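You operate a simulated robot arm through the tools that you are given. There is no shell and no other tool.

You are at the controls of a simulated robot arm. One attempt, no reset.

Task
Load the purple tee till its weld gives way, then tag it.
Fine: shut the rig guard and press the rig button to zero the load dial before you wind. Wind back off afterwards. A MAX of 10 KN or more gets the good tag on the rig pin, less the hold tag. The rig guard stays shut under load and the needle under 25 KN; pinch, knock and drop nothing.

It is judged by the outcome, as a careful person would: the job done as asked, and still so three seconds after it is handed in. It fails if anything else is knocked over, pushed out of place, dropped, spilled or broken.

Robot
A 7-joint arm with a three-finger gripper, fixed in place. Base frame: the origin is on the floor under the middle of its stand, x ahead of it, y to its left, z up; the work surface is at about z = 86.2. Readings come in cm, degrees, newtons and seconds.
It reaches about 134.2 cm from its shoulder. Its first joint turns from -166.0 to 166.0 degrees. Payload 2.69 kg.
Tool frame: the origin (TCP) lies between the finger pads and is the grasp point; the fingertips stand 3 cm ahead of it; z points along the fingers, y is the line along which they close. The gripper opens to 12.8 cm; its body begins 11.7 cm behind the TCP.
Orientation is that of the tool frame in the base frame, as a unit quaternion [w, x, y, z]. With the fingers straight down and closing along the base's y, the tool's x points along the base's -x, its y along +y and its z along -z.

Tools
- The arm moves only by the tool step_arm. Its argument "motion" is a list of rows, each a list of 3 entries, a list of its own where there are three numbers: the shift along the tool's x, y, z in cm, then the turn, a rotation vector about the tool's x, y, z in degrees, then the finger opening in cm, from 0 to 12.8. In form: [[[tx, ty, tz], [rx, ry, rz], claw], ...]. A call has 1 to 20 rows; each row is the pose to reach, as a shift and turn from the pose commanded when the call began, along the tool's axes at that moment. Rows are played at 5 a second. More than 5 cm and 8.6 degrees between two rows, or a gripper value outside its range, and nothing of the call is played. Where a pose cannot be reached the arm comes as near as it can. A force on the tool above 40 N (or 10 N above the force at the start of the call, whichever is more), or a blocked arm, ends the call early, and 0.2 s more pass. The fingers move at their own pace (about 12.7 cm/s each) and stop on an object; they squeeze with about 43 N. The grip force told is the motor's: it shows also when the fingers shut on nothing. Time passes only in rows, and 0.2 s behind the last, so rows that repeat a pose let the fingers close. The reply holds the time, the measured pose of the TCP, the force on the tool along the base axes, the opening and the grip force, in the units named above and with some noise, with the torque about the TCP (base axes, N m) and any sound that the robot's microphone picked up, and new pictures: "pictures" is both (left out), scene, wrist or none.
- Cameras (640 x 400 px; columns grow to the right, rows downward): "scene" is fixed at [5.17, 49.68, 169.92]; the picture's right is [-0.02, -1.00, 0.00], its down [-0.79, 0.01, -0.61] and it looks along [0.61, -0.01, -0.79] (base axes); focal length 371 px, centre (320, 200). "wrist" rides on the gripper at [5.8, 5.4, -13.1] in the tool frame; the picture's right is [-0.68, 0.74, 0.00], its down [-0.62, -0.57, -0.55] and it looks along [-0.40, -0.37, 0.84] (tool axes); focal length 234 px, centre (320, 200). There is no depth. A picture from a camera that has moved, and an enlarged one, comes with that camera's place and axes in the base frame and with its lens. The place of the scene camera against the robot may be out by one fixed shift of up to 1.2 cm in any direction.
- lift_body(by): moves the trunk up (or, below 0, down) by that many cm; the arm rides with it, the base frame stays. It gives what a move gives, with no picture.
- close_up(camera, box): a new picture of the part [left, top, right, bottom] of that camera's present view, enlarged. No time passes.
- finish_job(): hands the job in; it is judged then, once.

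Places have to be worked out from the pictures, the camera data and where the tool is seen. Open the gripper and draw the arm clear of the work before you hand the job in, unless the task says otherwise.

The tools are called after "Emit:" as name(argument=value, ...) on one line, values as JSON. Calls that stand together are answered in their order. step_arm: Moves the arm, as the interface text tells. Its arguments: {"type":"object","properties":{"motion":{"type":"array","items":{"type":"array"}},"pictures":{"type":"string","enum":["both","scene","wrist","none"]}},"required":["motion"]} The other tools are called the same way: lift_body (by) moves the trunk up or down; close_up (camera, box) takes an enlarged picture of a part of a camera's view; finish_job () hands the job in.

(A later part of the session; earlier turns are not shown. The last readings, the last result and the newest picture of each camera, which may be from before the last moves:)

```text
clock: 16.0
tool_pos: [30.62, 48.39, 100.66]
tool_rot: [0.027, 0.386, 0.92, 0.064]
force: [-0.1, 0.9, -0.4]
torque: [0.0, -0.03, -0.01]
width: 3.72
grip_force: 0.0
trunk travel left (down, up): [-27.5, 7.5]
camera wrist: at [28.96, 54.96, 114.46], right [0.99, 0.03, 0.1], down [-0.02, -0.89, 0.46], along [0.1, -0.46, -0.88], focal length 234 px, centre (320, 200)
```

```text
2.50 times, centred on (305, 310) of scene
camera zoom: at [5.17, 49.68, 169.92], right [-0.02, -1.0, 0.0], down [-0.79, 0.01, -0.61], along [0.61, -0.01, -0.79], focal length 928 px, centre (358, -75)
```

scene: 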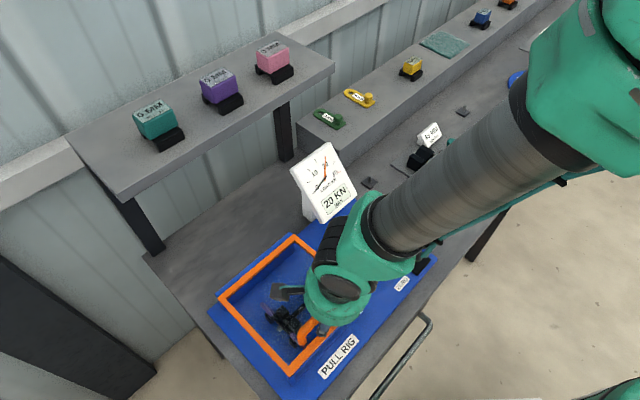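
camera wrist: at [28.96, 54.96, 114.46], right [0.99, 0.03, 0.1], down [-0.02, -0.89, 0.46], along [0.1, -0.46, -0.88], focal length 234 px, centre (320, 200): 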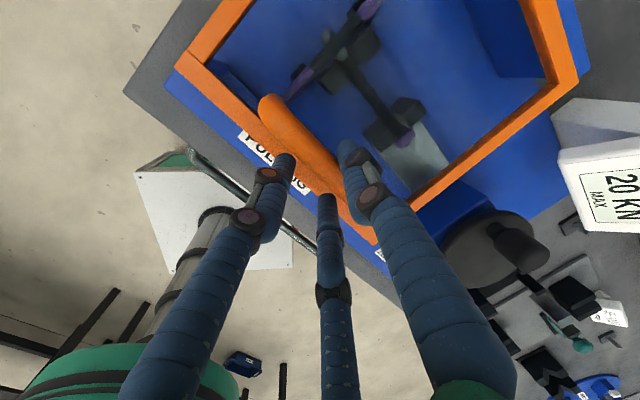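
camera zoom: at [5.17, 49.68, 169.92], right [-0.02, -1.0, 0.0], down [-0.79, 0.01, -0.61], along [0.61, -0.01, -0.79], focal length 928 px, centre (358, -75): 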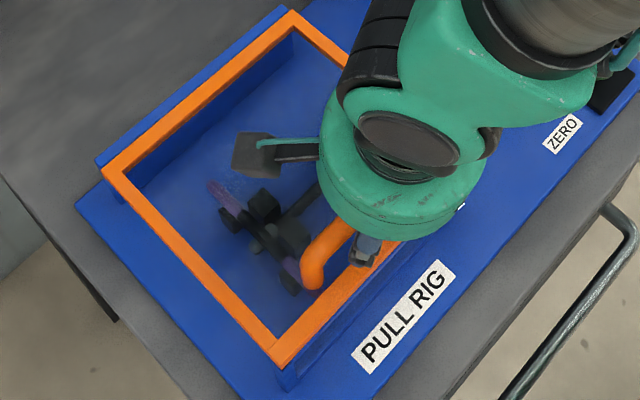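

The guard looks essentially down on the front rail. I'll lower a bit more to see whether the bar still follows or the tips touch.

Emit:
step_arm(motion=[[[0, -0.1, 0.3], [0, 0, 0], 3.7], [[0, -0.2, 0.6], [0, 0, 0], 3.7], [[0, -0.25, 0.9], [0, 0, 0], 3.7], [[0, -0.3, 1.2], [0, 0, 0], 3.7]])

Emit:
close_up(camera="wrist", box=[160, 40, 480, 240])

Emit:
close_up(camera="scene", box=[200, 230, 410, 390])

```text
clock: 17.0
tool_pos: [30.53, 48.36, 99.53]
tool_rot: [0.027, 0.386, 0.92, 0.064]
force: [1.4, 1.3, -0.3]
torque: [0.0, 0.0, 0.05]
width: 3.8
grip_force: 1.2
trunk travel left (down, up): [-27.5, 7.5]
camera wrist: at [28.89, 54.88, 113.25], right [0.99, 0.03, 0.1], down [-0.02, -0.89, 0.46], along [0.1, -0.46, -0.88], focal length 234 px, centre (320, 200)
```

scene: 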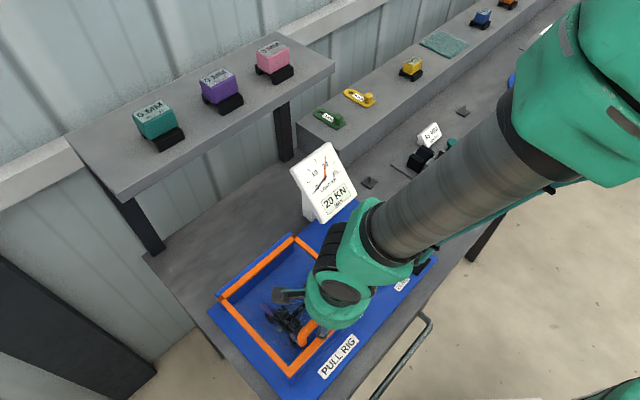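
wrist: 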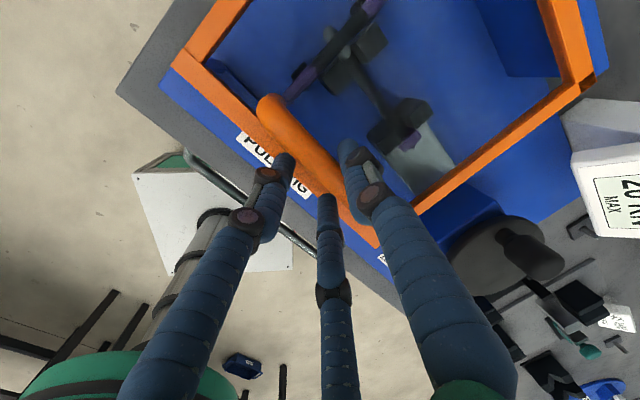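

```text
2.00 times, centred on (320, 140) of wrist
camera zoom: at [28.89, 54.88, 113.25], right [0.99, 0.03, 0.1], down [-0.02, -0.89, 0.46], along [0.1, -0.46, -0.88], focal length 468 px, centre (320, 320)
```

zoom: 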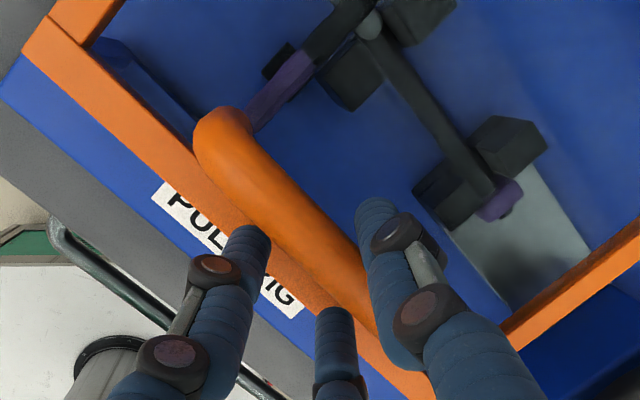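

```text
2.50 times, centred on (305, 310) of scene
camera zoom: at [5.17, 49.68, 169.92], right [-0.02, -1.0, 0.0], down [-0.79, 0.01, -0.61], along [0.61, -0.01, -0.79], focal length 928 px, centre (358, -75)
```

zoom: 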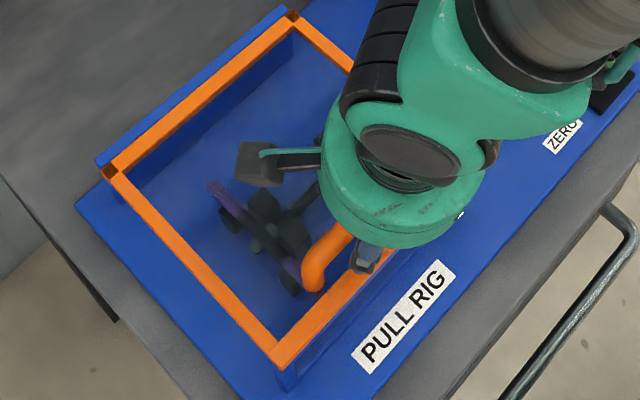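

The frame hasn't moved between the last two views, so it's resting on the front rail. I'll open the fingers, watch for any drop, then lift straight off the handle.

Emit:
step_arm(motion=[[[0, 0.2, 0], [0, 0, 0], 4.5], [[0, 0.3, 0], [0, 0, 0], 5.5], [[0, 0.3, 0], [0, 0, 0], 5.5], [[0, 0.3, -2], [0, 0, 0], 5.5], [[0, 0.3, -5], [0, 0, 0], 5.5], [[0, 0.3, -8], [0, 0, 0], 5.5]])

Emit:
close_up(camera="wrist", box=[160, 0, 480, 200])

Emit:
close_up(camera="scene", box=[200, 230, 410, 390])

```text
clock: 18.4
tool_pos: [29.8, 47.71, 107.43]
tool_rot: [0.028, 0.386, 0.92, 0.065]
force: [-0.4, -0.2, -0.2]
torque: [0.0, 0.03, 0.02]
width: 5.52
grip_force: 0.1
trunk travel left (down, up): [-27.5, 7.5]
camera wrist: at [28.18, 54.24, 121.23], right [0.99, 0.03, 0.1], down [-0.02, -0.89, 0.46], along [0.1, -0.46, -0.88], focal length 234 px, centre (320, 200)
```

scene: 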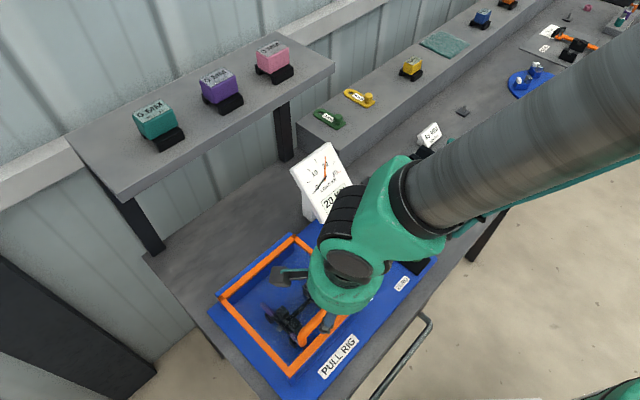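
wrist: 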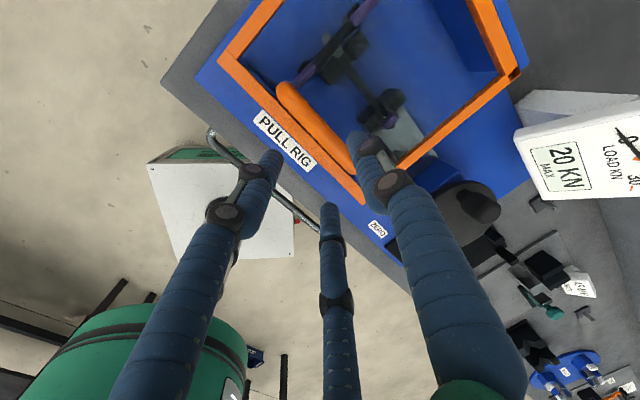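

```text
2.00 times, centred on (320, 100) of wrist
camera zoom: at [28.18, 54.24, 121.23], right [0.99, 0.03, 0.1], down [-0.02, -0.89, 0.46], along [0.1, -0.46, -0.88], focal length 468 px, centre (320, 400)
```

zoom: 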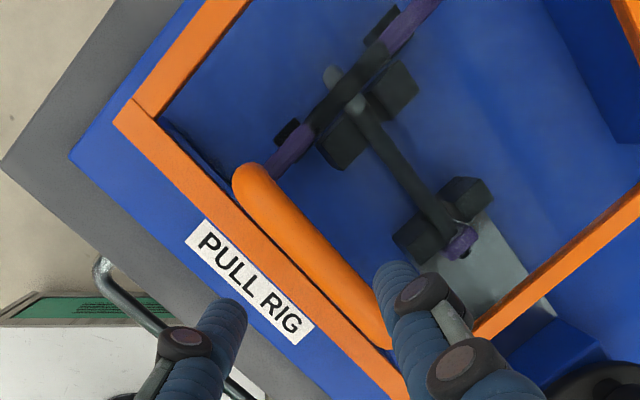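

```text
2.50 times, centred on (305, 310) of scene
camera zoom: at [5.17, 49.68, 169.92], right [-0.02, -1.0, 0.0], down [-0.79, 0.01, -0.61], along [0.61, -0.01, -0.79], focal length 928 px, centre (358, -75)
```

zoom: 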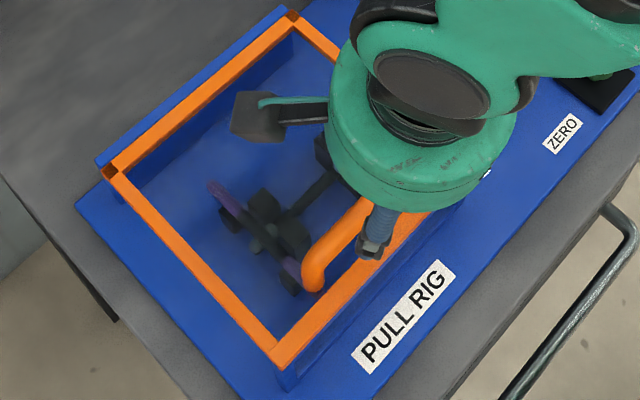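

The guard is shut and stayed put on release. Next I'll rise, level the tool and move across to look at the ZERO button and the crank.

Emit:
step_arm(motion=[[[0, 0, -4], [2, 0, 0], 3], [[-1, 0, -8], [4, 0, 0], 1], [[-5, 0, -10.7], [8, 0, 0], 0], [[-9.3, 0, -10.7], [8, 0, 0], 0], [[-13.6, 0, -10.7], [8, 0, 0], 0], [[-17.9, 0, -10.7], [8, 0, 0], 0], [[-22.2, 0, -10.7], [8, 0, 0], 0], [[-26.1, 0, -10.7], [8, 0, 0], 0], [[-26.1, 0, -10.7], [8, 0, 0], 0]])

Emit:
close_up(camera="wrist", box=[200, 0, 520, 200])

Emit:
close_up(camera="scene", box=[280, 130, 470, 300])

```text
clock: 20.4
tool_pos: [47.24, 28.03, 118.03]
tool_rot: [0.0, 0.387, 0.922, 0.0]
force: [-0.2, 0.2, -0.4]
torque: [0.03, 0.01, -0.02]
width: 0.2
grip_force: 31.4
trunk travel left (down, up): [-27.5, 7.5]
camera wrist: at [46.94, 35.87, 131.2], right [1.0, 0.03, 0.0], down [0.03, -0.84, 0.55], along [0.02, -0.55, -0.84], focal length 234 px, centre (320, 200)
```

scene: 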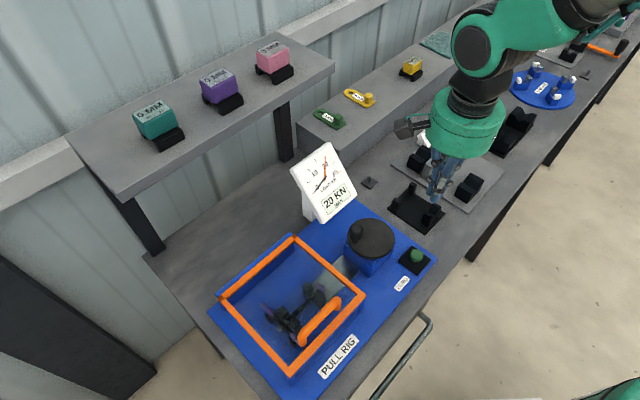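
wrist: 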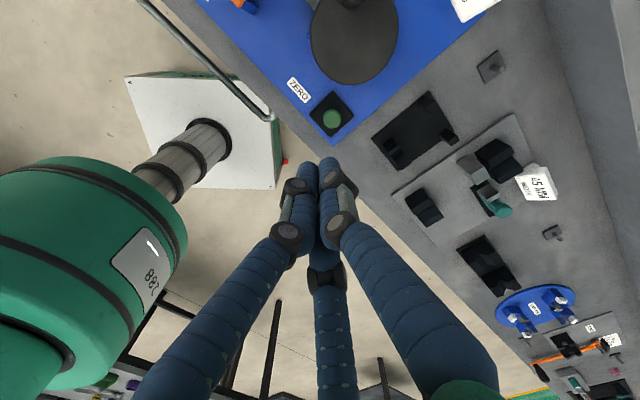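

```text
2.00 times, centred on (360, 100) of wrist
camera zoom: at [46.94, 35.87, 131.2], right [1.0, 0.03, 0.0], down [0.03, -0.84, 0.55], along [0.02, -0.55, -0.84], focal length 468 px, centre (240, 400)
```

zoom: 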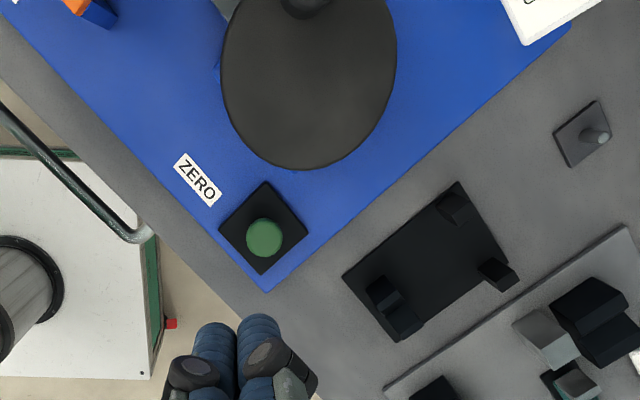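

```text
2.35 times, centred on (375, 215) of scene
camera zoom: at [5.17, 49.68, 169.92], right [-0.02, -1.0, 0.0], down [-0.79, 0.01, -0.61], along [0.61, -0.01, -0.79], focal length 873 px, centre (191, 165)
```

zoom: 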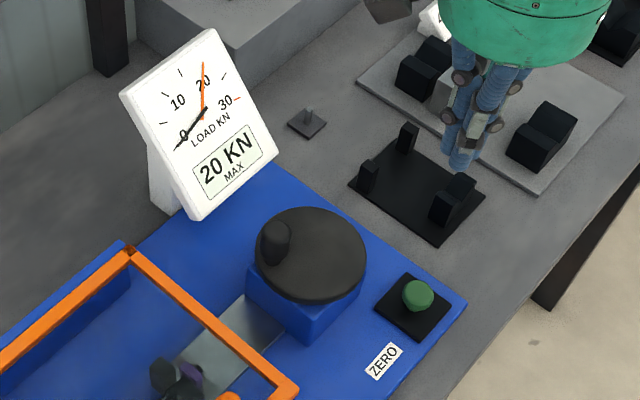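

The button top is at about (49.3, 25.6, ~90). With the fingers closed I'll come down above it to TCP z ≈ 98 (tips at ~95) and confirm alignment before pressing.

Emit:
step_arm(motion=[[[-3.18, -0.23, 2], [0, 0, 0], 0], [[-3.18, -0.23, 6], [0, 0, 0], 0], [[-3.18, -0.23, 10], [0, 0, 0], 0], [[-3.18, -0.23, 14], [0, 0, 0], 0], [[-3.18, -0.23, 18], [0, 0, 0], 0], [[-3.18, -0.23, 20], [0, 0, 0], 0], [[-3.18, -0.23, 20], [0, 0, 0], 0]])

Emit:
close_up(camera="wrist", box=[240, 60, 440, 210])

Emit:
close_up(camera="scene", box=[340, 180, 480, 290])

```text
clock: 22.0
tool_pos: [49.31, 25.63, 98.19]
tool_rot: [0.0, 0.387, 0.922, 0.0]
force: [-1.0, 0.1, -1.1]
torque: [0.01, 0.02, -0.01]
width: 0.21
grip_force: 31.4
trunk travel left (down, up): [-27.5, 7.5]
camera wrist: at [48.98, 33.55, 111.24], right [1.0, 0.03, 0.0], down [0.03, -0.84, 0.55], along [0.02, -0.55, -0.84], focal length 234 px, centre (320, 200)
```

scene: 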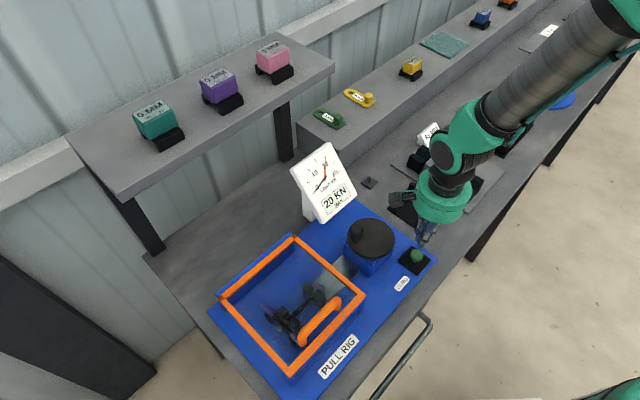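
wrist: 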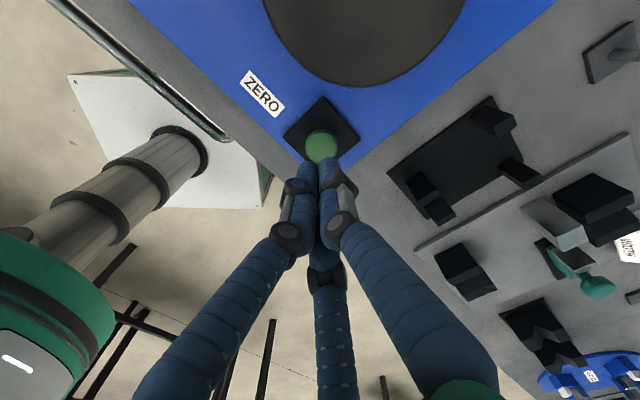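

```text
2.67 times, centred on (340, 135) of wrist
camera zoom: at [48.98, 33.55, 111.24], right [1.0, 0.03, 0.0], down [0.03, -0.84, 0.55], along [0.02, -0.55, -0.84], focal length 624 px, centre (267, 373)
```

zoom: 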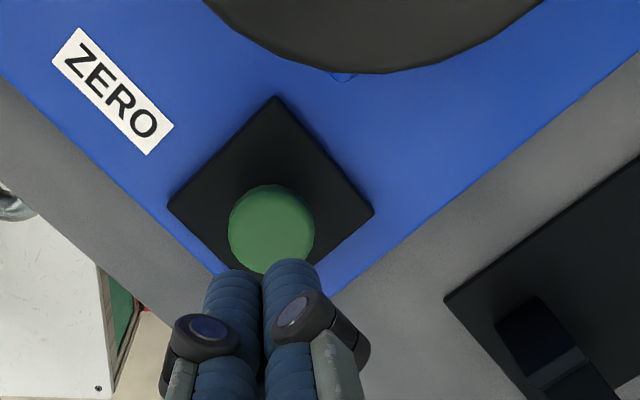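

```text
3.64 times, centred on (410, 235) of scene
camera zoom: at [5.17, 49.68, 169.92], right [-0.02, -1.0, 0.0], down [-0.79, 0.01, -0.61], along [0.61, -0.01, -0.79], focal length 1349 px, centre (-7, 73)
```

zoom: 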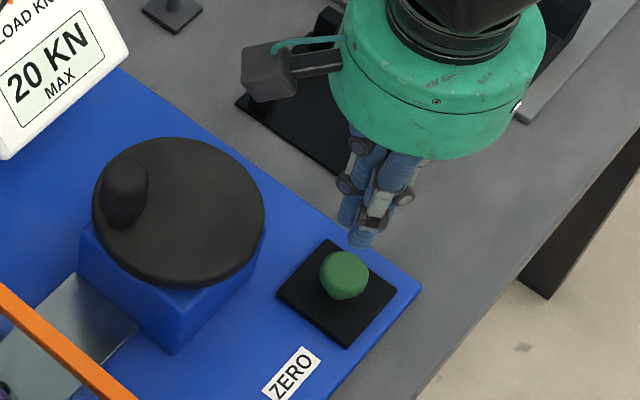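

Alignment over the button is within about 0.2 cm. I'll lower towards contact in small steps.

Emit:
step_arm(motion=[[[0, 0, 2], [0, 0, 0], 0], [[0, 0, 3.5], [0, 0, 0], 0], [[0, 0, 4.2], [0, 0, 0], 0], [[0, 0, 4.8], [0, 0, 0], 0], [[0, 0, 5.3], [0, 0, 0], 0], [[0, 0, 5.6], [0, 0, 0], 0]])

Emit:
close_up(camera="scene", box=[280, 130, 480, 290])

```text
clock: 23.4
tool_pos: [49.25, 25.68, 92.5]
tool_rot: [0.0, 0.386, 0.922, -0.001]
force: [-1.0, -0.4, 0.2]
torque: [0.0, 0.0, 0.0]
width: 0.19
grip_force: 31.3
trunk travel left (down, up): [-27.5, 7.5]
camera wrist: at [48.92, 33.52, 105.61], right [1.0, 0.03, 0.0], down [0.03, -0.84, 0.55], along [0.02, -0.55, -0.84], focal length 234 px, centre (320, 200)
```

scene: 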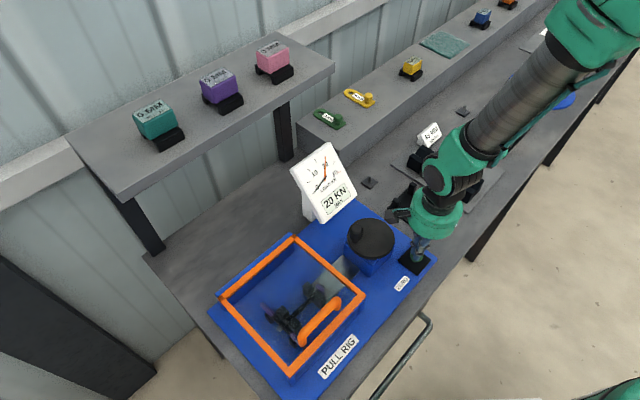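
wrist: 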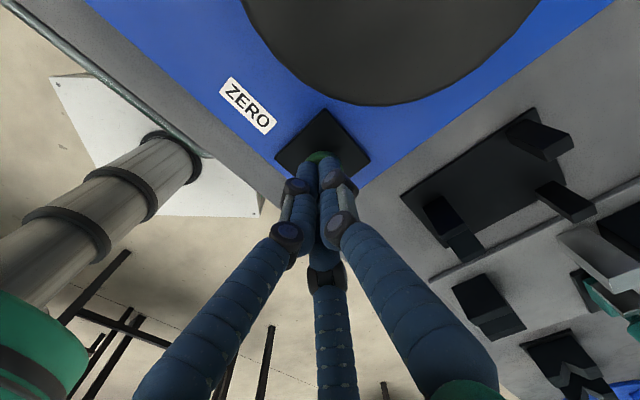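

```text
2.50 times, centred on (380, 210) of scene
camera zoom: at [5.17, 49.68, 169.92], right [-0.02, -1.0, 0.0], down [-0.79, 0.01, -0.61], along [0.61, -0.01, -0.79], focal length 928 px, centre (170, 175)
```

zoom: 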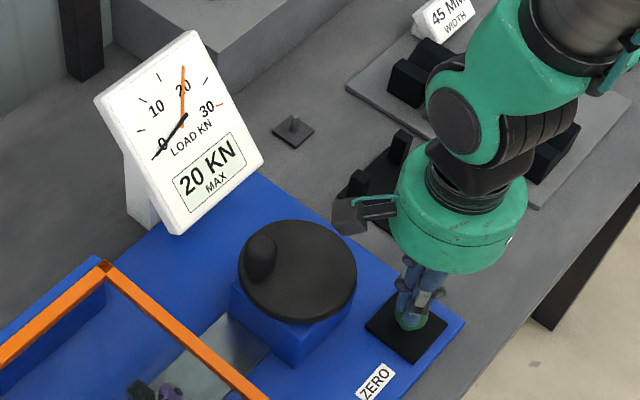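

No contact yet, but very near. I'll continue down in 0.2 cm steps.

Emit:
step_arm(motion=[[[0, 0, 0.2], [0, 0, 0], 0], [[0, 0, 0.4], [0, 0, 0], 0], [[0, 0, 0.6], [0, 0, 0], 0], [[0, 0, 0.8], [0, 0, 0], 0]], pictures="scene")

Emit:
close_up(camera="scene", box=[280, 130, 480, 290])

```text
clock: 24.4
tool_pos: [49.41, 25.67, 91.79]
tool_rot: [-0.001, 0.386, 0.922, -0.001]
force: [-0.2, 0.1, 2.4]
torque: [0.01, 0.03, 0.02]
width: 0.2
grip_force: 31.5
trunk travel left (down, up): [-27.5, 7.5]
```

scene: 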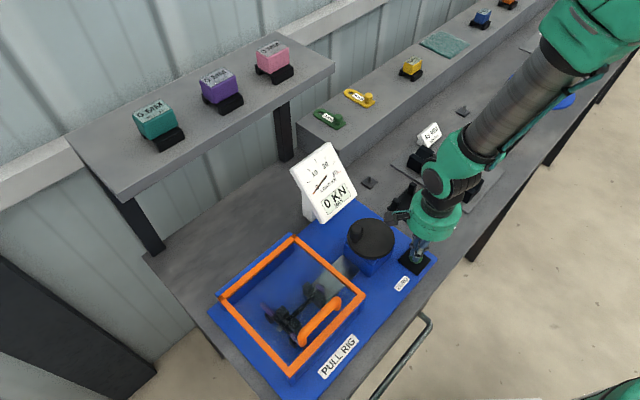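

```text
2.50 times, centred on (380, 210) of scene
camera zoom: at [5.17, 49.68, 169.92], right [-0.02, -1.0, 0.0], down [-0.79, 0.01, -0.61], along [0.61, -0.01, -0.79], focal length 928 px, centre (170, 175)
```

zoom: 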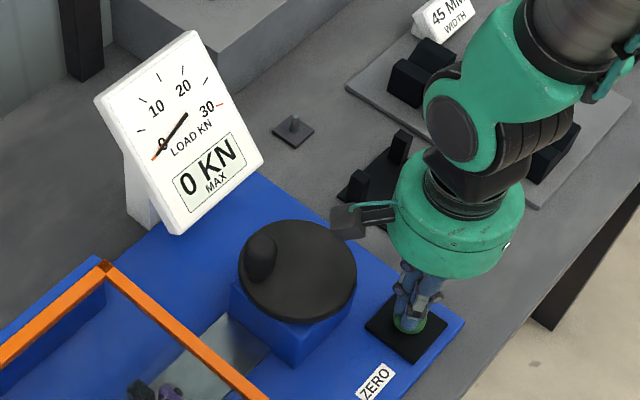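

MAX now reads 0 KN and the guard is shut. I'll lift off the button and go to a viewpoint over the crank to locate the knob and disc centre.

Emit:
step_arm(motion=[[[0, 0, -3], [0, 0, 0], 0], [[0, 0, -7.5], [0, 0, 0], 0], [[0, 0, -12], [0, 0, 0], 0], [[0, 0, -16.5], [0, 0, 0], 0], [[2, 1, -20.5], [0, 0, 0], 0], [[5, 2.3, -24], [0, 0, 0], 1], [[8, 3.6, -27], [0, 0, 0], 2], [[11, 4.8, -29], [0, 0, 0], 3], [[14, 6.16, -30], [0, 0, 0], 4], [[14, 6.16, -30], [0, 0, 0], 4]])

Emit:
close_up(camera="wrist", box=[240, 30, 480, 180])

Emit:
close_up(camera="scene", box=[280, 130, 480, 290])

```text
clock: 26.6
tool_pos: [43.74, 40.04, 121.7]
tool_rot: [0.0, 0.386, 0.922, 0.001]
force: [0.2, 0.9, 0.2]
torque: [-0.04, -0.02, -0.04]
width: 4.03
grip_force: 0.2
trunk travel left (down, up): [-27.5, 7.5]
camera wrist: at [43.46, 47.82, 134.79], right [1.0, 0.03, 0.0], down [0.03, -0.84, 0.55], along [0.02, -0.55, -0.84], focal length 234 px, centre (320, 200)
```

scene: 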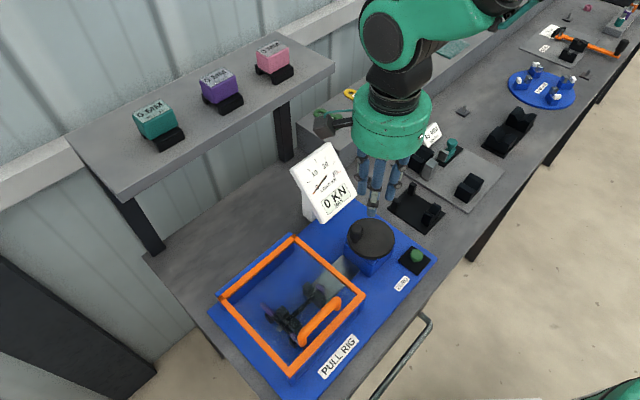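
wrist: 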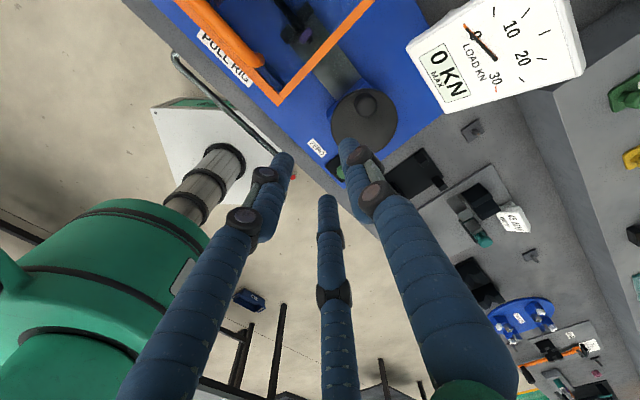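

```text
2.67 times, centred on (360, 105) of wrist
camera zoom: at [43.46, 47.82, 134.79], right [1.0, 0.03, 0.0], down [0.03, -0.84, 0.55], along [0.02, -0.55, -0.84], focal length 624 px, centre (213, 453)
```

zoom: 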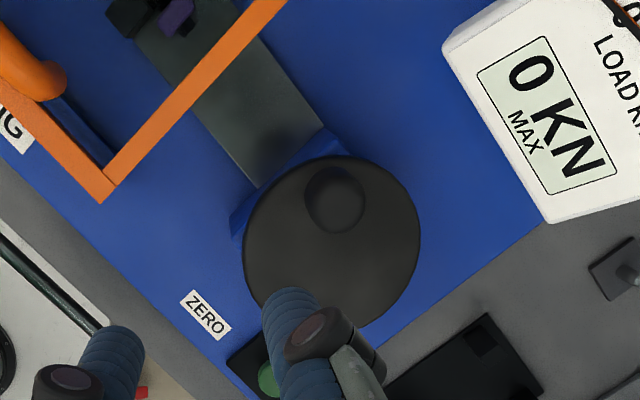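

```text
2.50 times, centred on (380, 210) of scene
camera zoom: at [5.17, 49.68, 169.92], right [-0.02, -1.0, 0.0], down [-0.79, 0.01, -0.61], along [0.61, -0.01, -0.79], focal length 928 px, centre (170, 175)
```

zoom: 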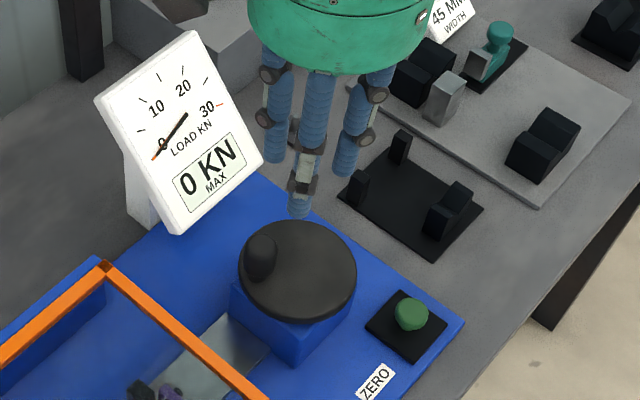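

The knob sits on the disc's +y side, near (50.2, 41.6) with its top at about z 98–101, and the disc centre is near (51.2, 37.8). I'll move over the knob with the fingers open 6 cm, staying above it, to refine this.

Emit:
step_arm(motion=[[[-1.1, 1.9, 2], [0, 0, 0], 6], [[-2.3, 3.8, 5], [0, 0, 0], 6], [[-3.41, 5.7, 9], [0, 0, 0], 6], [[-3.41, 5.7, 13], [0, 0, 0], 6], [[-3.41, 5.7, 13], [0, 0, 0], 6]])

Emit:
close_up(camera="wrist", box=[220, 80, 460, 230])

Emit:
close_up(camera="scene", box=[290, 150, 450, 290])

```text
clock: 27.8
tool_pos: [50.3, 41.64, 108.66]
tool_rot: [0.0, 0.387, 0.922, 0.0]
force: [-0.4, 0.9, 0.5]
torque: [-0.02, 0.01, 0.01]
width: 6.02
grip_force: 0.1
trunk travel left (down, up): [-27.5, 7.5]
camera wrist: at [49.97, 49.4, 121.88], right [1.0, 0.03, 0.0], down [0.03, -0.84, 0.55], along [0.02, -0.55, -0.84], focal length 234 px, centre (320, 200)
```

scene: 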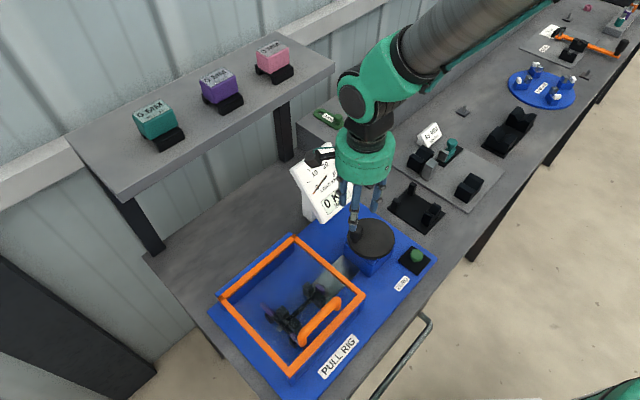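
wrist: 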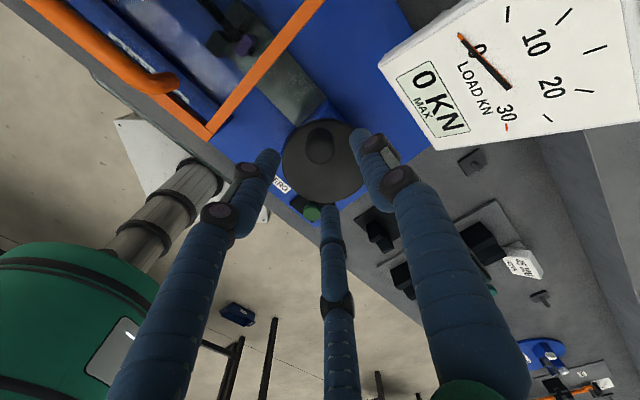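

```text
2.67 times, centred on (340, 155) of wrist
camera zoom: at [49.97, 49.4, 121.88], right [1.0, 0.03, 0.0], down [0.03, -0.84, 0.55], along [0.02, -0.55, -0.84], focal length 624 px, centre (267, 320)
```

zoom: 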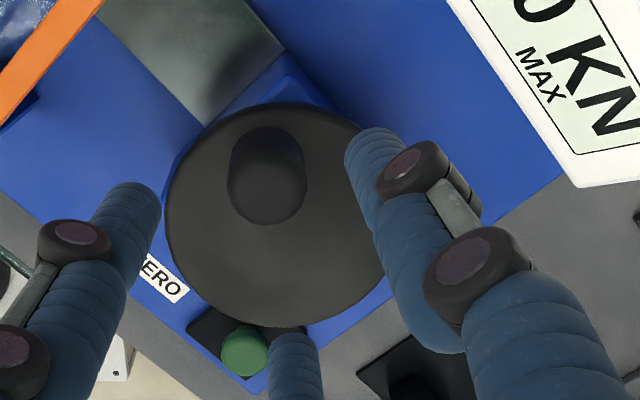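

```text
2.86 times, centred on (370, 220) of scene
camera zoom: at [5.17, 49.68, 169.92], right [-0.02, -1.0, 0.0], down [-0.79, 0.01, -0.61], along [0.61, -0.01, -0.79], focal length 1060 px, centre (177, 143)
```

zoom: 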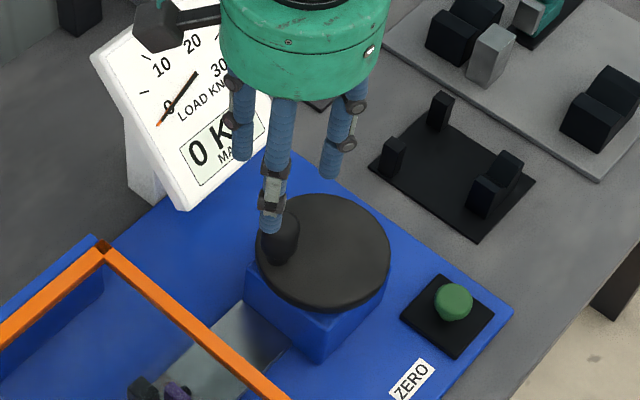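

The knob axis is about (50.2, 41.2) with its top at z ≈ 100.2 and a diameter of ~2.7 cm. The disc centre is about (50.8, 38.4), so the crank radius is ~2.9 cm. I'll lower around the knob with the fingers at 5 cm.

Emit:
step_arm(motion=[[[-0.24, -0.38, 2], [0, 0, 0], 5], [[-0.24, -0.38, 4], [0, 0, 0], 5], [[-0.24, -0.38, 5.5], [0, 0, 0], 5], [[-0.24, -0.38, 6.5], [0, 0, 0], 5]])

Emit:
close_up(camera="wrist", box=[220, 80, 460, 230])

Emit:
close_up(camera="scene", box=[310, 190, 430, 290])

```text
clock: 28.8
tool_pos: [50.21, 41.14, 102.15]
tool_rot: [0.0, 0.387, 0.922, 0.0]
force: [0.5, -0.5, -0.4]
torque: [0.02, 0.02, -0.02]
width: 5.01
grip_force: 0.0
trunk travel left (down, up): [-27.5, 7.5]
camera wrist: at [49.89, 48.97, 115.27], right [1.0, 0.03, 0.0], down [0.03, -0.84, 0.55], along [0.02, -0.55, -0.84], focal length 234 px, centre (320, 200)
```

scene: 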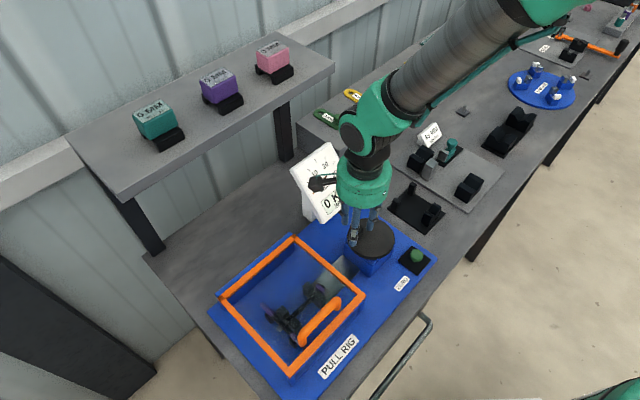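
wrist: 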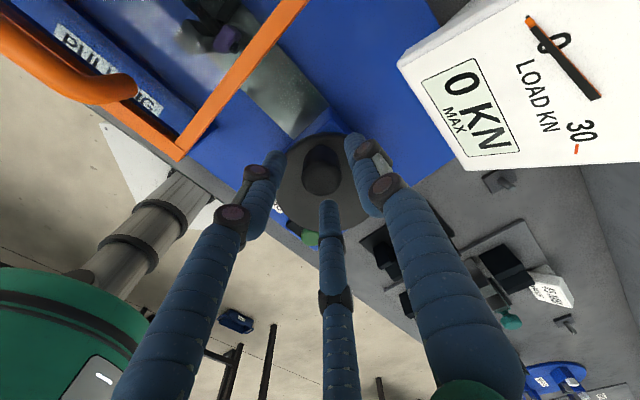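

```text
2.67 times, centred on (340, 155) of wrist
camera zoom: at [49.89, 48.97, 115.27], right [1.0, 0.03, 0.0], down [0.03, -0.84, 0.55], along [0.02, -0.55, -0.84], focal length 624 px, centre (267, 320)
```

zoom: 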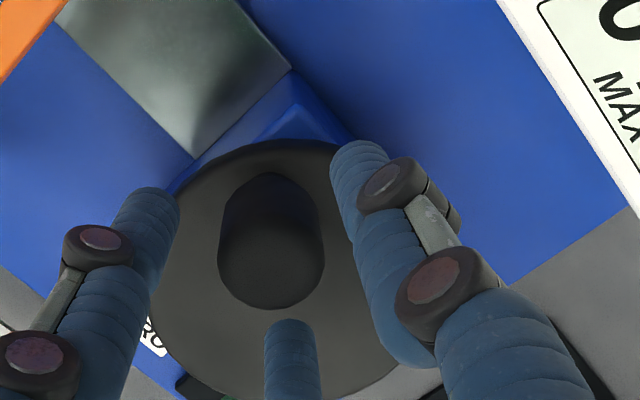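

```text
4.00 times, centred on (370, 240) of scene
camera zoom: at [5.17, 49.68, 169.92], right [-0.02, -1.0, 0.0], down [-0.79, 0.01, -0.61], along [0.61, -0.01, -0.79], focal length 1484 px, centre (120, 40)
```

zoom: 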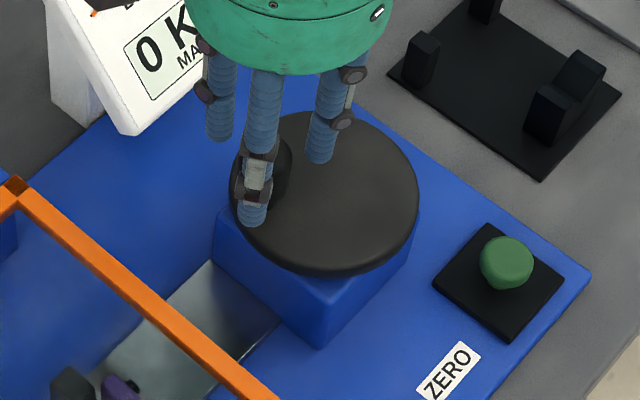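

Centred within 0.2 cm. I'll go down a further 1.5 cm so the tips straddle the knob, then close to 3.4 cm to cage it loosely.

Emit:
step_arm(motion=[[[0, 0.15, 0.5], [0, 0, 0], 5], [[0, 0.15, 1.0], [0, 0, 0], 5], [[0, 0.15, 1.5], [0, 0, 0], 5], [[0, 0.15, 1.5], [0, 0, 0], 4], [[0, 0.15, 1.5], [0, 0, 0], 3.4], [[0, 0.15, 1.5], [0, 0, 0], 3.4]])

Emit:
close_up(camera="wrist", box=[220, 80, 460, 230])

Emit:
close_up(camera="scene", box=[310, 190, 430, 290])

```text
clock: 30.2
tool_pos: [50.36, 41.2, 100.71]
tool_rot: [0.0, 0.386, 0.922, 0.0]
force: [0.1, -0.7, -0.2]
torque: [0.0, -0.01, -0.02]
width: 3.45
grip_force: 0.3
trunk travel left (down, up): [-27.5, 7.5]
camera wrist: at [49.96, 49.07, 113.82], right [1.0, 0.03, 0.0], down [0.03, -0.84, 0.55], along [0.02, -0.55, -0.84], focal length 234 px, centre (320, 200)
```

scene: 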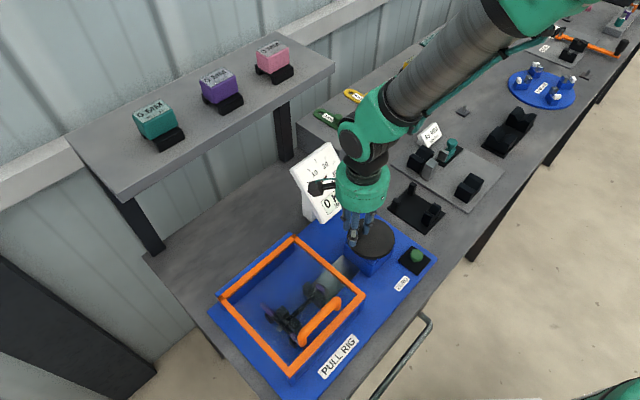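
wrist: 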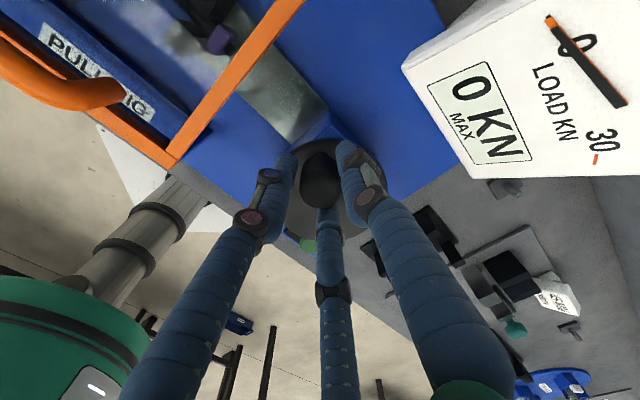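

```text
2.67 times, centred on (340, 155) of wrist
camera zoom: at [49.96, 49.07, 113.82], right [1.0, 0.03, 0.0], down [0.03, -0.84, 0.55], along [0.02, -0.55, -0.84], focal length 624 px, centre (267, 320)
```

zoom: 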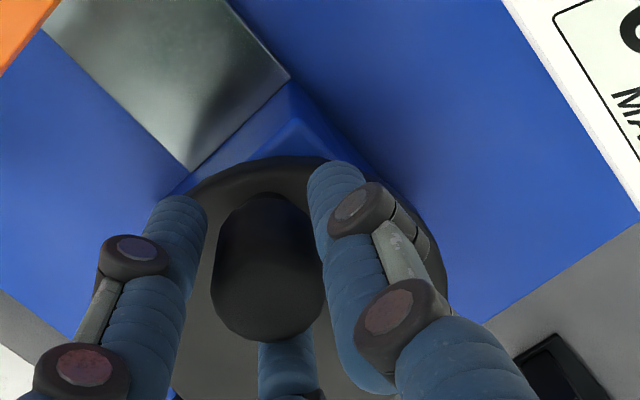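

```text
4.00 times, centred on (370, 240) of scene
camera zoom: at [5.17, 49.68, 169.92], right [-0.02, -1.0, 0.0], down [-0.79, 0.01, -0.61], along [0.61, -0.01, -0.79], focal length 1484 px, centre (120, 40)
```

zoom: 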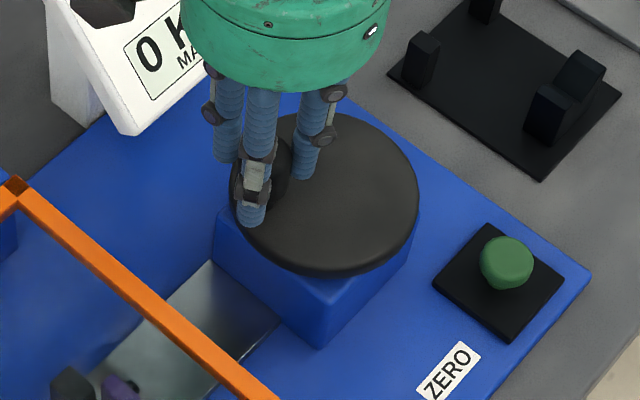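

The knob is caged with no load. I'll try a short clockwise arc (about 45°, seen from above) around the disc centre and see how the needle responds.

Emit:
step_arm(motion=[[[-0.25, 0.29, 0], [0, 0, 0], 3.5], [[-0.51, 0.56, 0], [0, 0, 0], 3.5], [[-0.82, 0.78, 0], [0, 0, 0], 3.5], [[-1.14, 0.98, 0], [0, 0, 0], 3.5], [[-1.5, 1.11, 0], [0, 0, 0], 3.5], [[-1.86, 1.21, 0], [0, 0, 0], 3.5]])

Emit:
close_up(camera="wrist", box=[220, 0, 540, 200])

Emit:
close_up(camera="scene", box=[280, 130, 440, 270])

```text
clock: 31.6
tool_pos: [52.46, 40.62, 100.66]
tool_rot: [0.0, 0.387, 0.922, 0.0]
force: [-2.0, 0.4, -0.3]
torque: [-0.01, -0.01, 0.02]
width: 3.56
grip_force: 0.4
trunk travel left (down, up): [-27.5, 7.5]
camera wrist: at [52.14, 48.56, 113.83], right [1.0, 0.03, 0.0], down [0.03, -0.84, 0.55], along [0.02, -0.55, -0.84], focal length 234 px, centre (320, 200)
```

scene: 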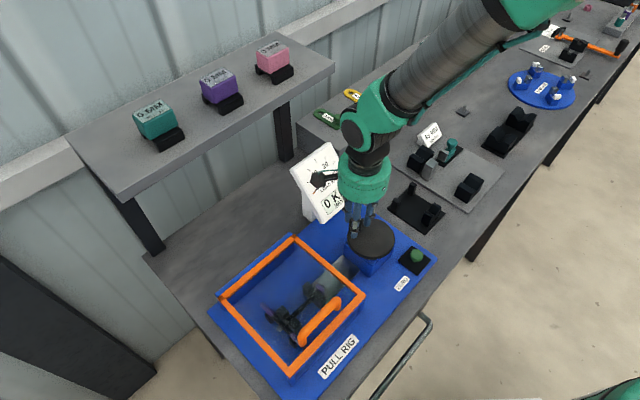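
wrist: 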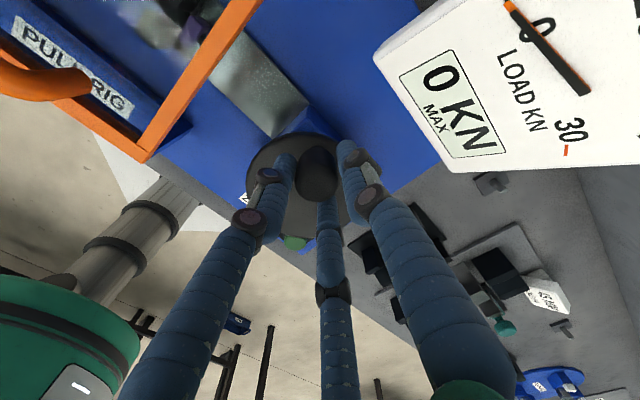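

```text
2.00 times, centred on (380, 100) of wrist
camera zoom: at [52.14, 48.56, 113.83], right [1.0, 0.03, 0.0], down [0.03, -0.84, 0.55], along [0.02, -0.55, -0.84], focal length 468 px, centre (200, 400)
```

zoom: 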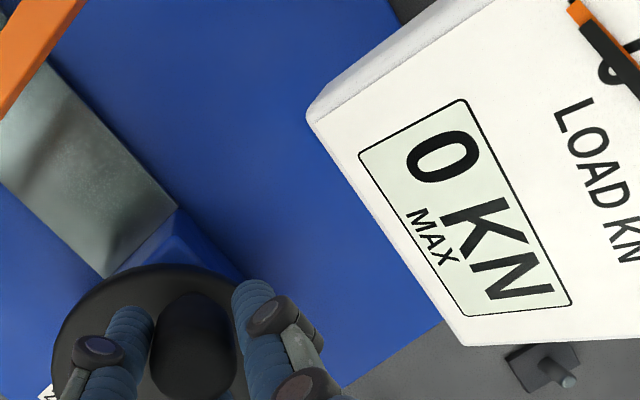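

```text
2.86 times, centred on (360, 200) of scene
camera zoom: at [5.17, 49.68, 169.92], right [-0.02, -1.0, 0.0], down [-0.79, 0.01, -0.61], along [0.61, -0.01, -0.79], focal length 1060 px, centre (206, 200)
```

zoom: 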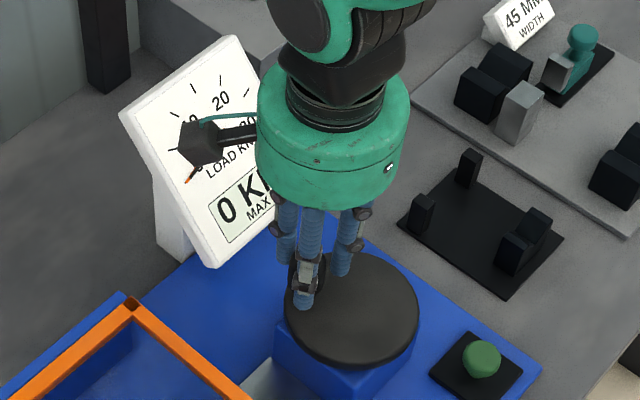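

The knob turns freely; 45° clockwise has not moved the needle yet (possibly slack). I'll continue 90° clockwise while watching the MAX readout and the tee.

Emit:
close_up(camera="scene", box=[250, 250, 370, 350])

Emit:
step_arm(motion=[[[-0.76, 0.04, 0], [0, 0, 0], 3.5], [[-1.5, -0.12, 0], [0, 0, 0], 3.5], [[-2.17, -0.46, 0], [0, 0, 0], 3.5], [[-2.73, -0.97, 0], [0, 0, 0], 3.5], [[-3.15, -1.6, 0], [0, 0, 0], 3.5], [[-3.38, -2.32, 0], [0, 0, 0], 3.5]])

Emit:
close_up(camera="scene", box=[250, 250, 370, 350])

Emit:
close_up(camera="scene", box=[280, 130, 440, 270])

```text
4.00 times, centred on (310, 300) of scene
camera zoom: at [5.17, 49.68, 169.92], right [-0.02, -1.0, 0.0], down [-0.79, 0.01, -0.61], along [0.61, -0.01, -0.79], focal length 1484 px, centre (360, -200)
```

zoom: 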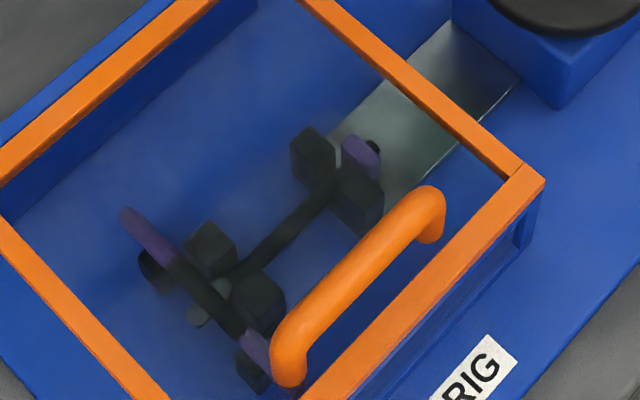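

```text
clock: 33.0
tool_pos: [53.19, 36.65, 100.64]
tool_rot: [0.0, 0.386, 0.922, -0.001]
force: [0.2, 0.5, 0.5]
torque: [-0.04, 0.01, 0.0]
width: 3.48
grip_force: 0.1
trunk travel left (down, up): [-27.5, 7.5]
camera wrist: at [52.82, 44.51, 113.79], right [1.0, 0.03, 0.0], down [0.03, -0.84, 0.55], along [0.02, -0.55, -0.84], focal length 234 px, centre (320, 200)
```

scene: 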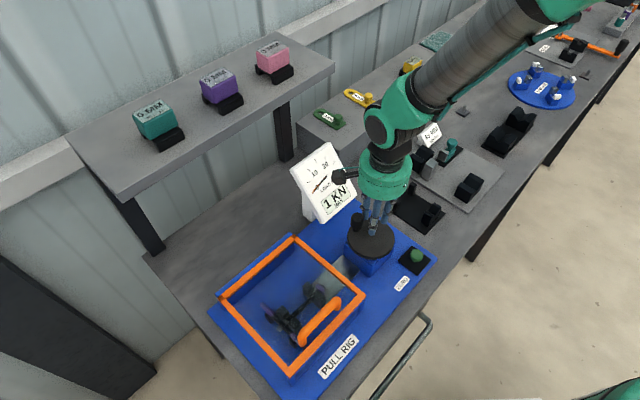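
wrist: 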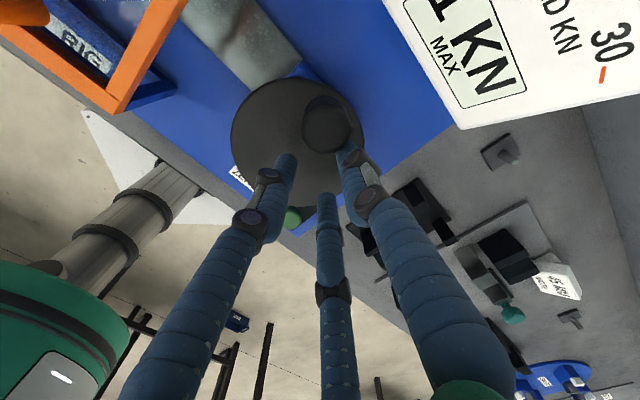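

```text
4.00 times, centred on (310, 300) of scene
camera zoom: at [5.17, 49.68, 169.92], right [-0.02, -1.0, 0.0], down [-0.79, 0.01, -0.61], along [0.61, -0.01, -0.79], focal length 1484 px, centre (360, -200)
```

zoom: 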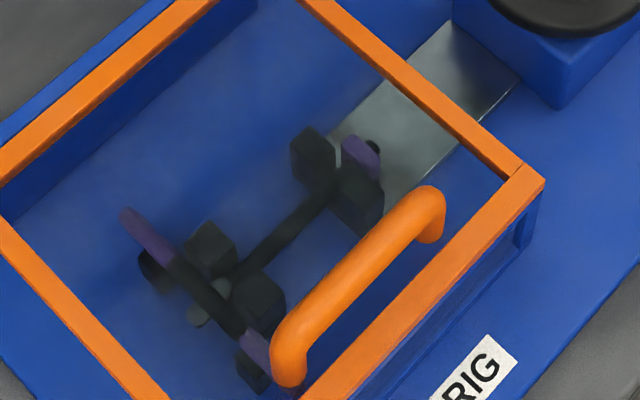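

```text
2.86 times, centred on (360, 200) of scene
camera zoom: at [5.17, 49.68, 169.92], right [-0.02, -1.0, 0.0], down [-0.79, 0.01, -0.61], along [0.61, -0.01, -0.79], focal length 1060 px, centre (206, 200)
```

zoom: 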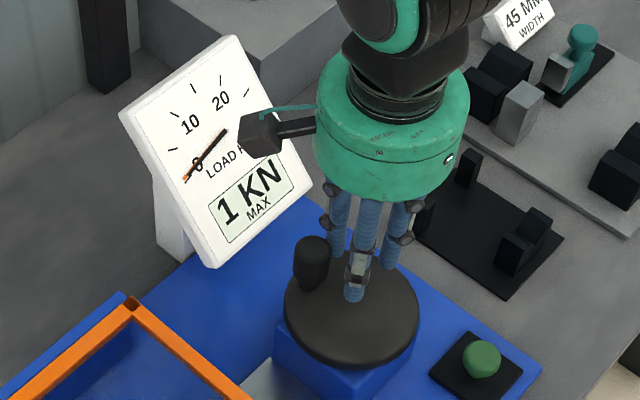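

Clockwise raises the load (MAX 1 KN), but the knob slipped out between the fingers because my circle was slightly off. I'll lift straight up and look again.

Emit:
step_arm(motion=[[[0, 0, -2], [0, 0, 0], 3.5], [[0, 0, -5], [0, 0, 0], 4], [[0.5, -1, -8], [0, 0, 0], 5], [[1, -2, -10], [0, 0, 0], 5], [[1, -2, -10], [0, 0, 0], 5]])

Emit:
close_up(camera="wrist", box=[220, 40, 460, 190])

Emit:
close_up(camera="scene", box=[280, 130, 440, 290])

```text
clock: 34.2
tool_pos: [51.11, 36.01, 110.67]
tool_rot: [0.0, 0.387, 0.922, -0.001]
force: [-0.3, -0.3, 1.0]
torque: [0.01, -0.06, 0.01]
width: 5.0
grip_force: 0.0
trunk travel left (down, up): [-27.5, 7.5]
camera wrist: at [50.68, 43.86, 123.81], right [1.0, 0.03, 0.0], down [0.03, -0.84, 0.55], along [0.02, -0.55, -0.84], focal length 234 px, centre (320, 200)
```

scene: 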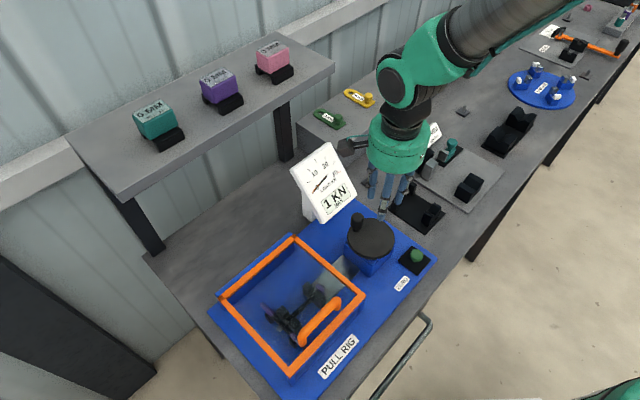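
wrist: 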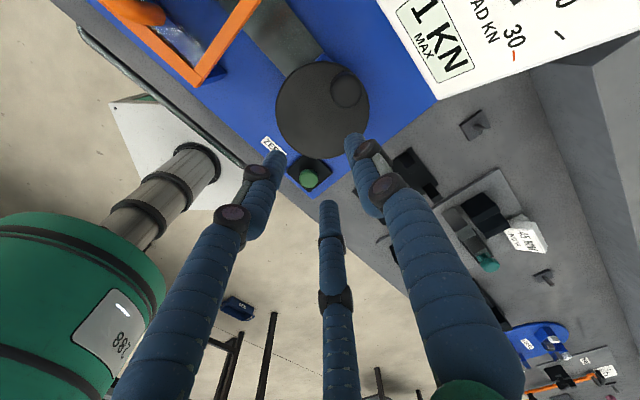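

```text
2.67 times, centred on (340, 115) of wrist
camera zoom: at [50.68, 43.86, 123.81], right [1.0, 0.03, 0.0], down [0.03, -0.84, 0.55], along [0.02, -0.55, -0.84], focal length 624 px, centre (267, 427)
```

zoom: 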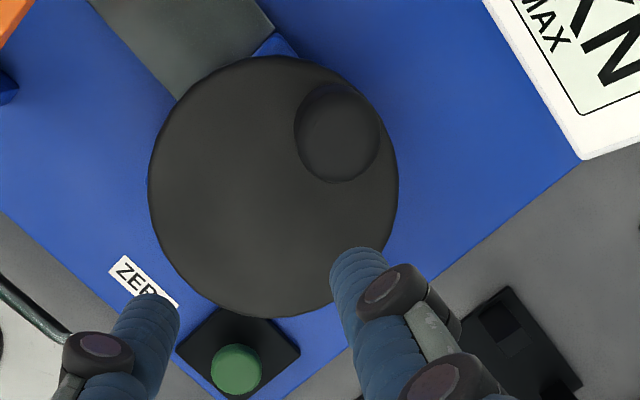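

```text
2.50 times, centred on (360, 210) of scene
camera zoom: at [5.17, 49.68, 169.92], right [-0.02, -1.0, 0.0], down [-0.79, 0.01, -0.61], along [0.61, -0.01, -0.79], focal length 928 px, centre (220, 175)
```

zoom: 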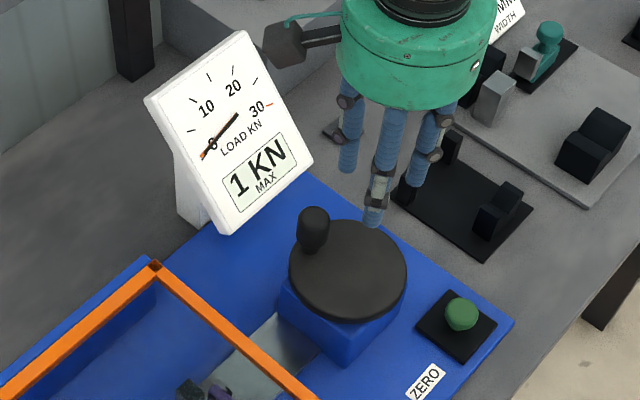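

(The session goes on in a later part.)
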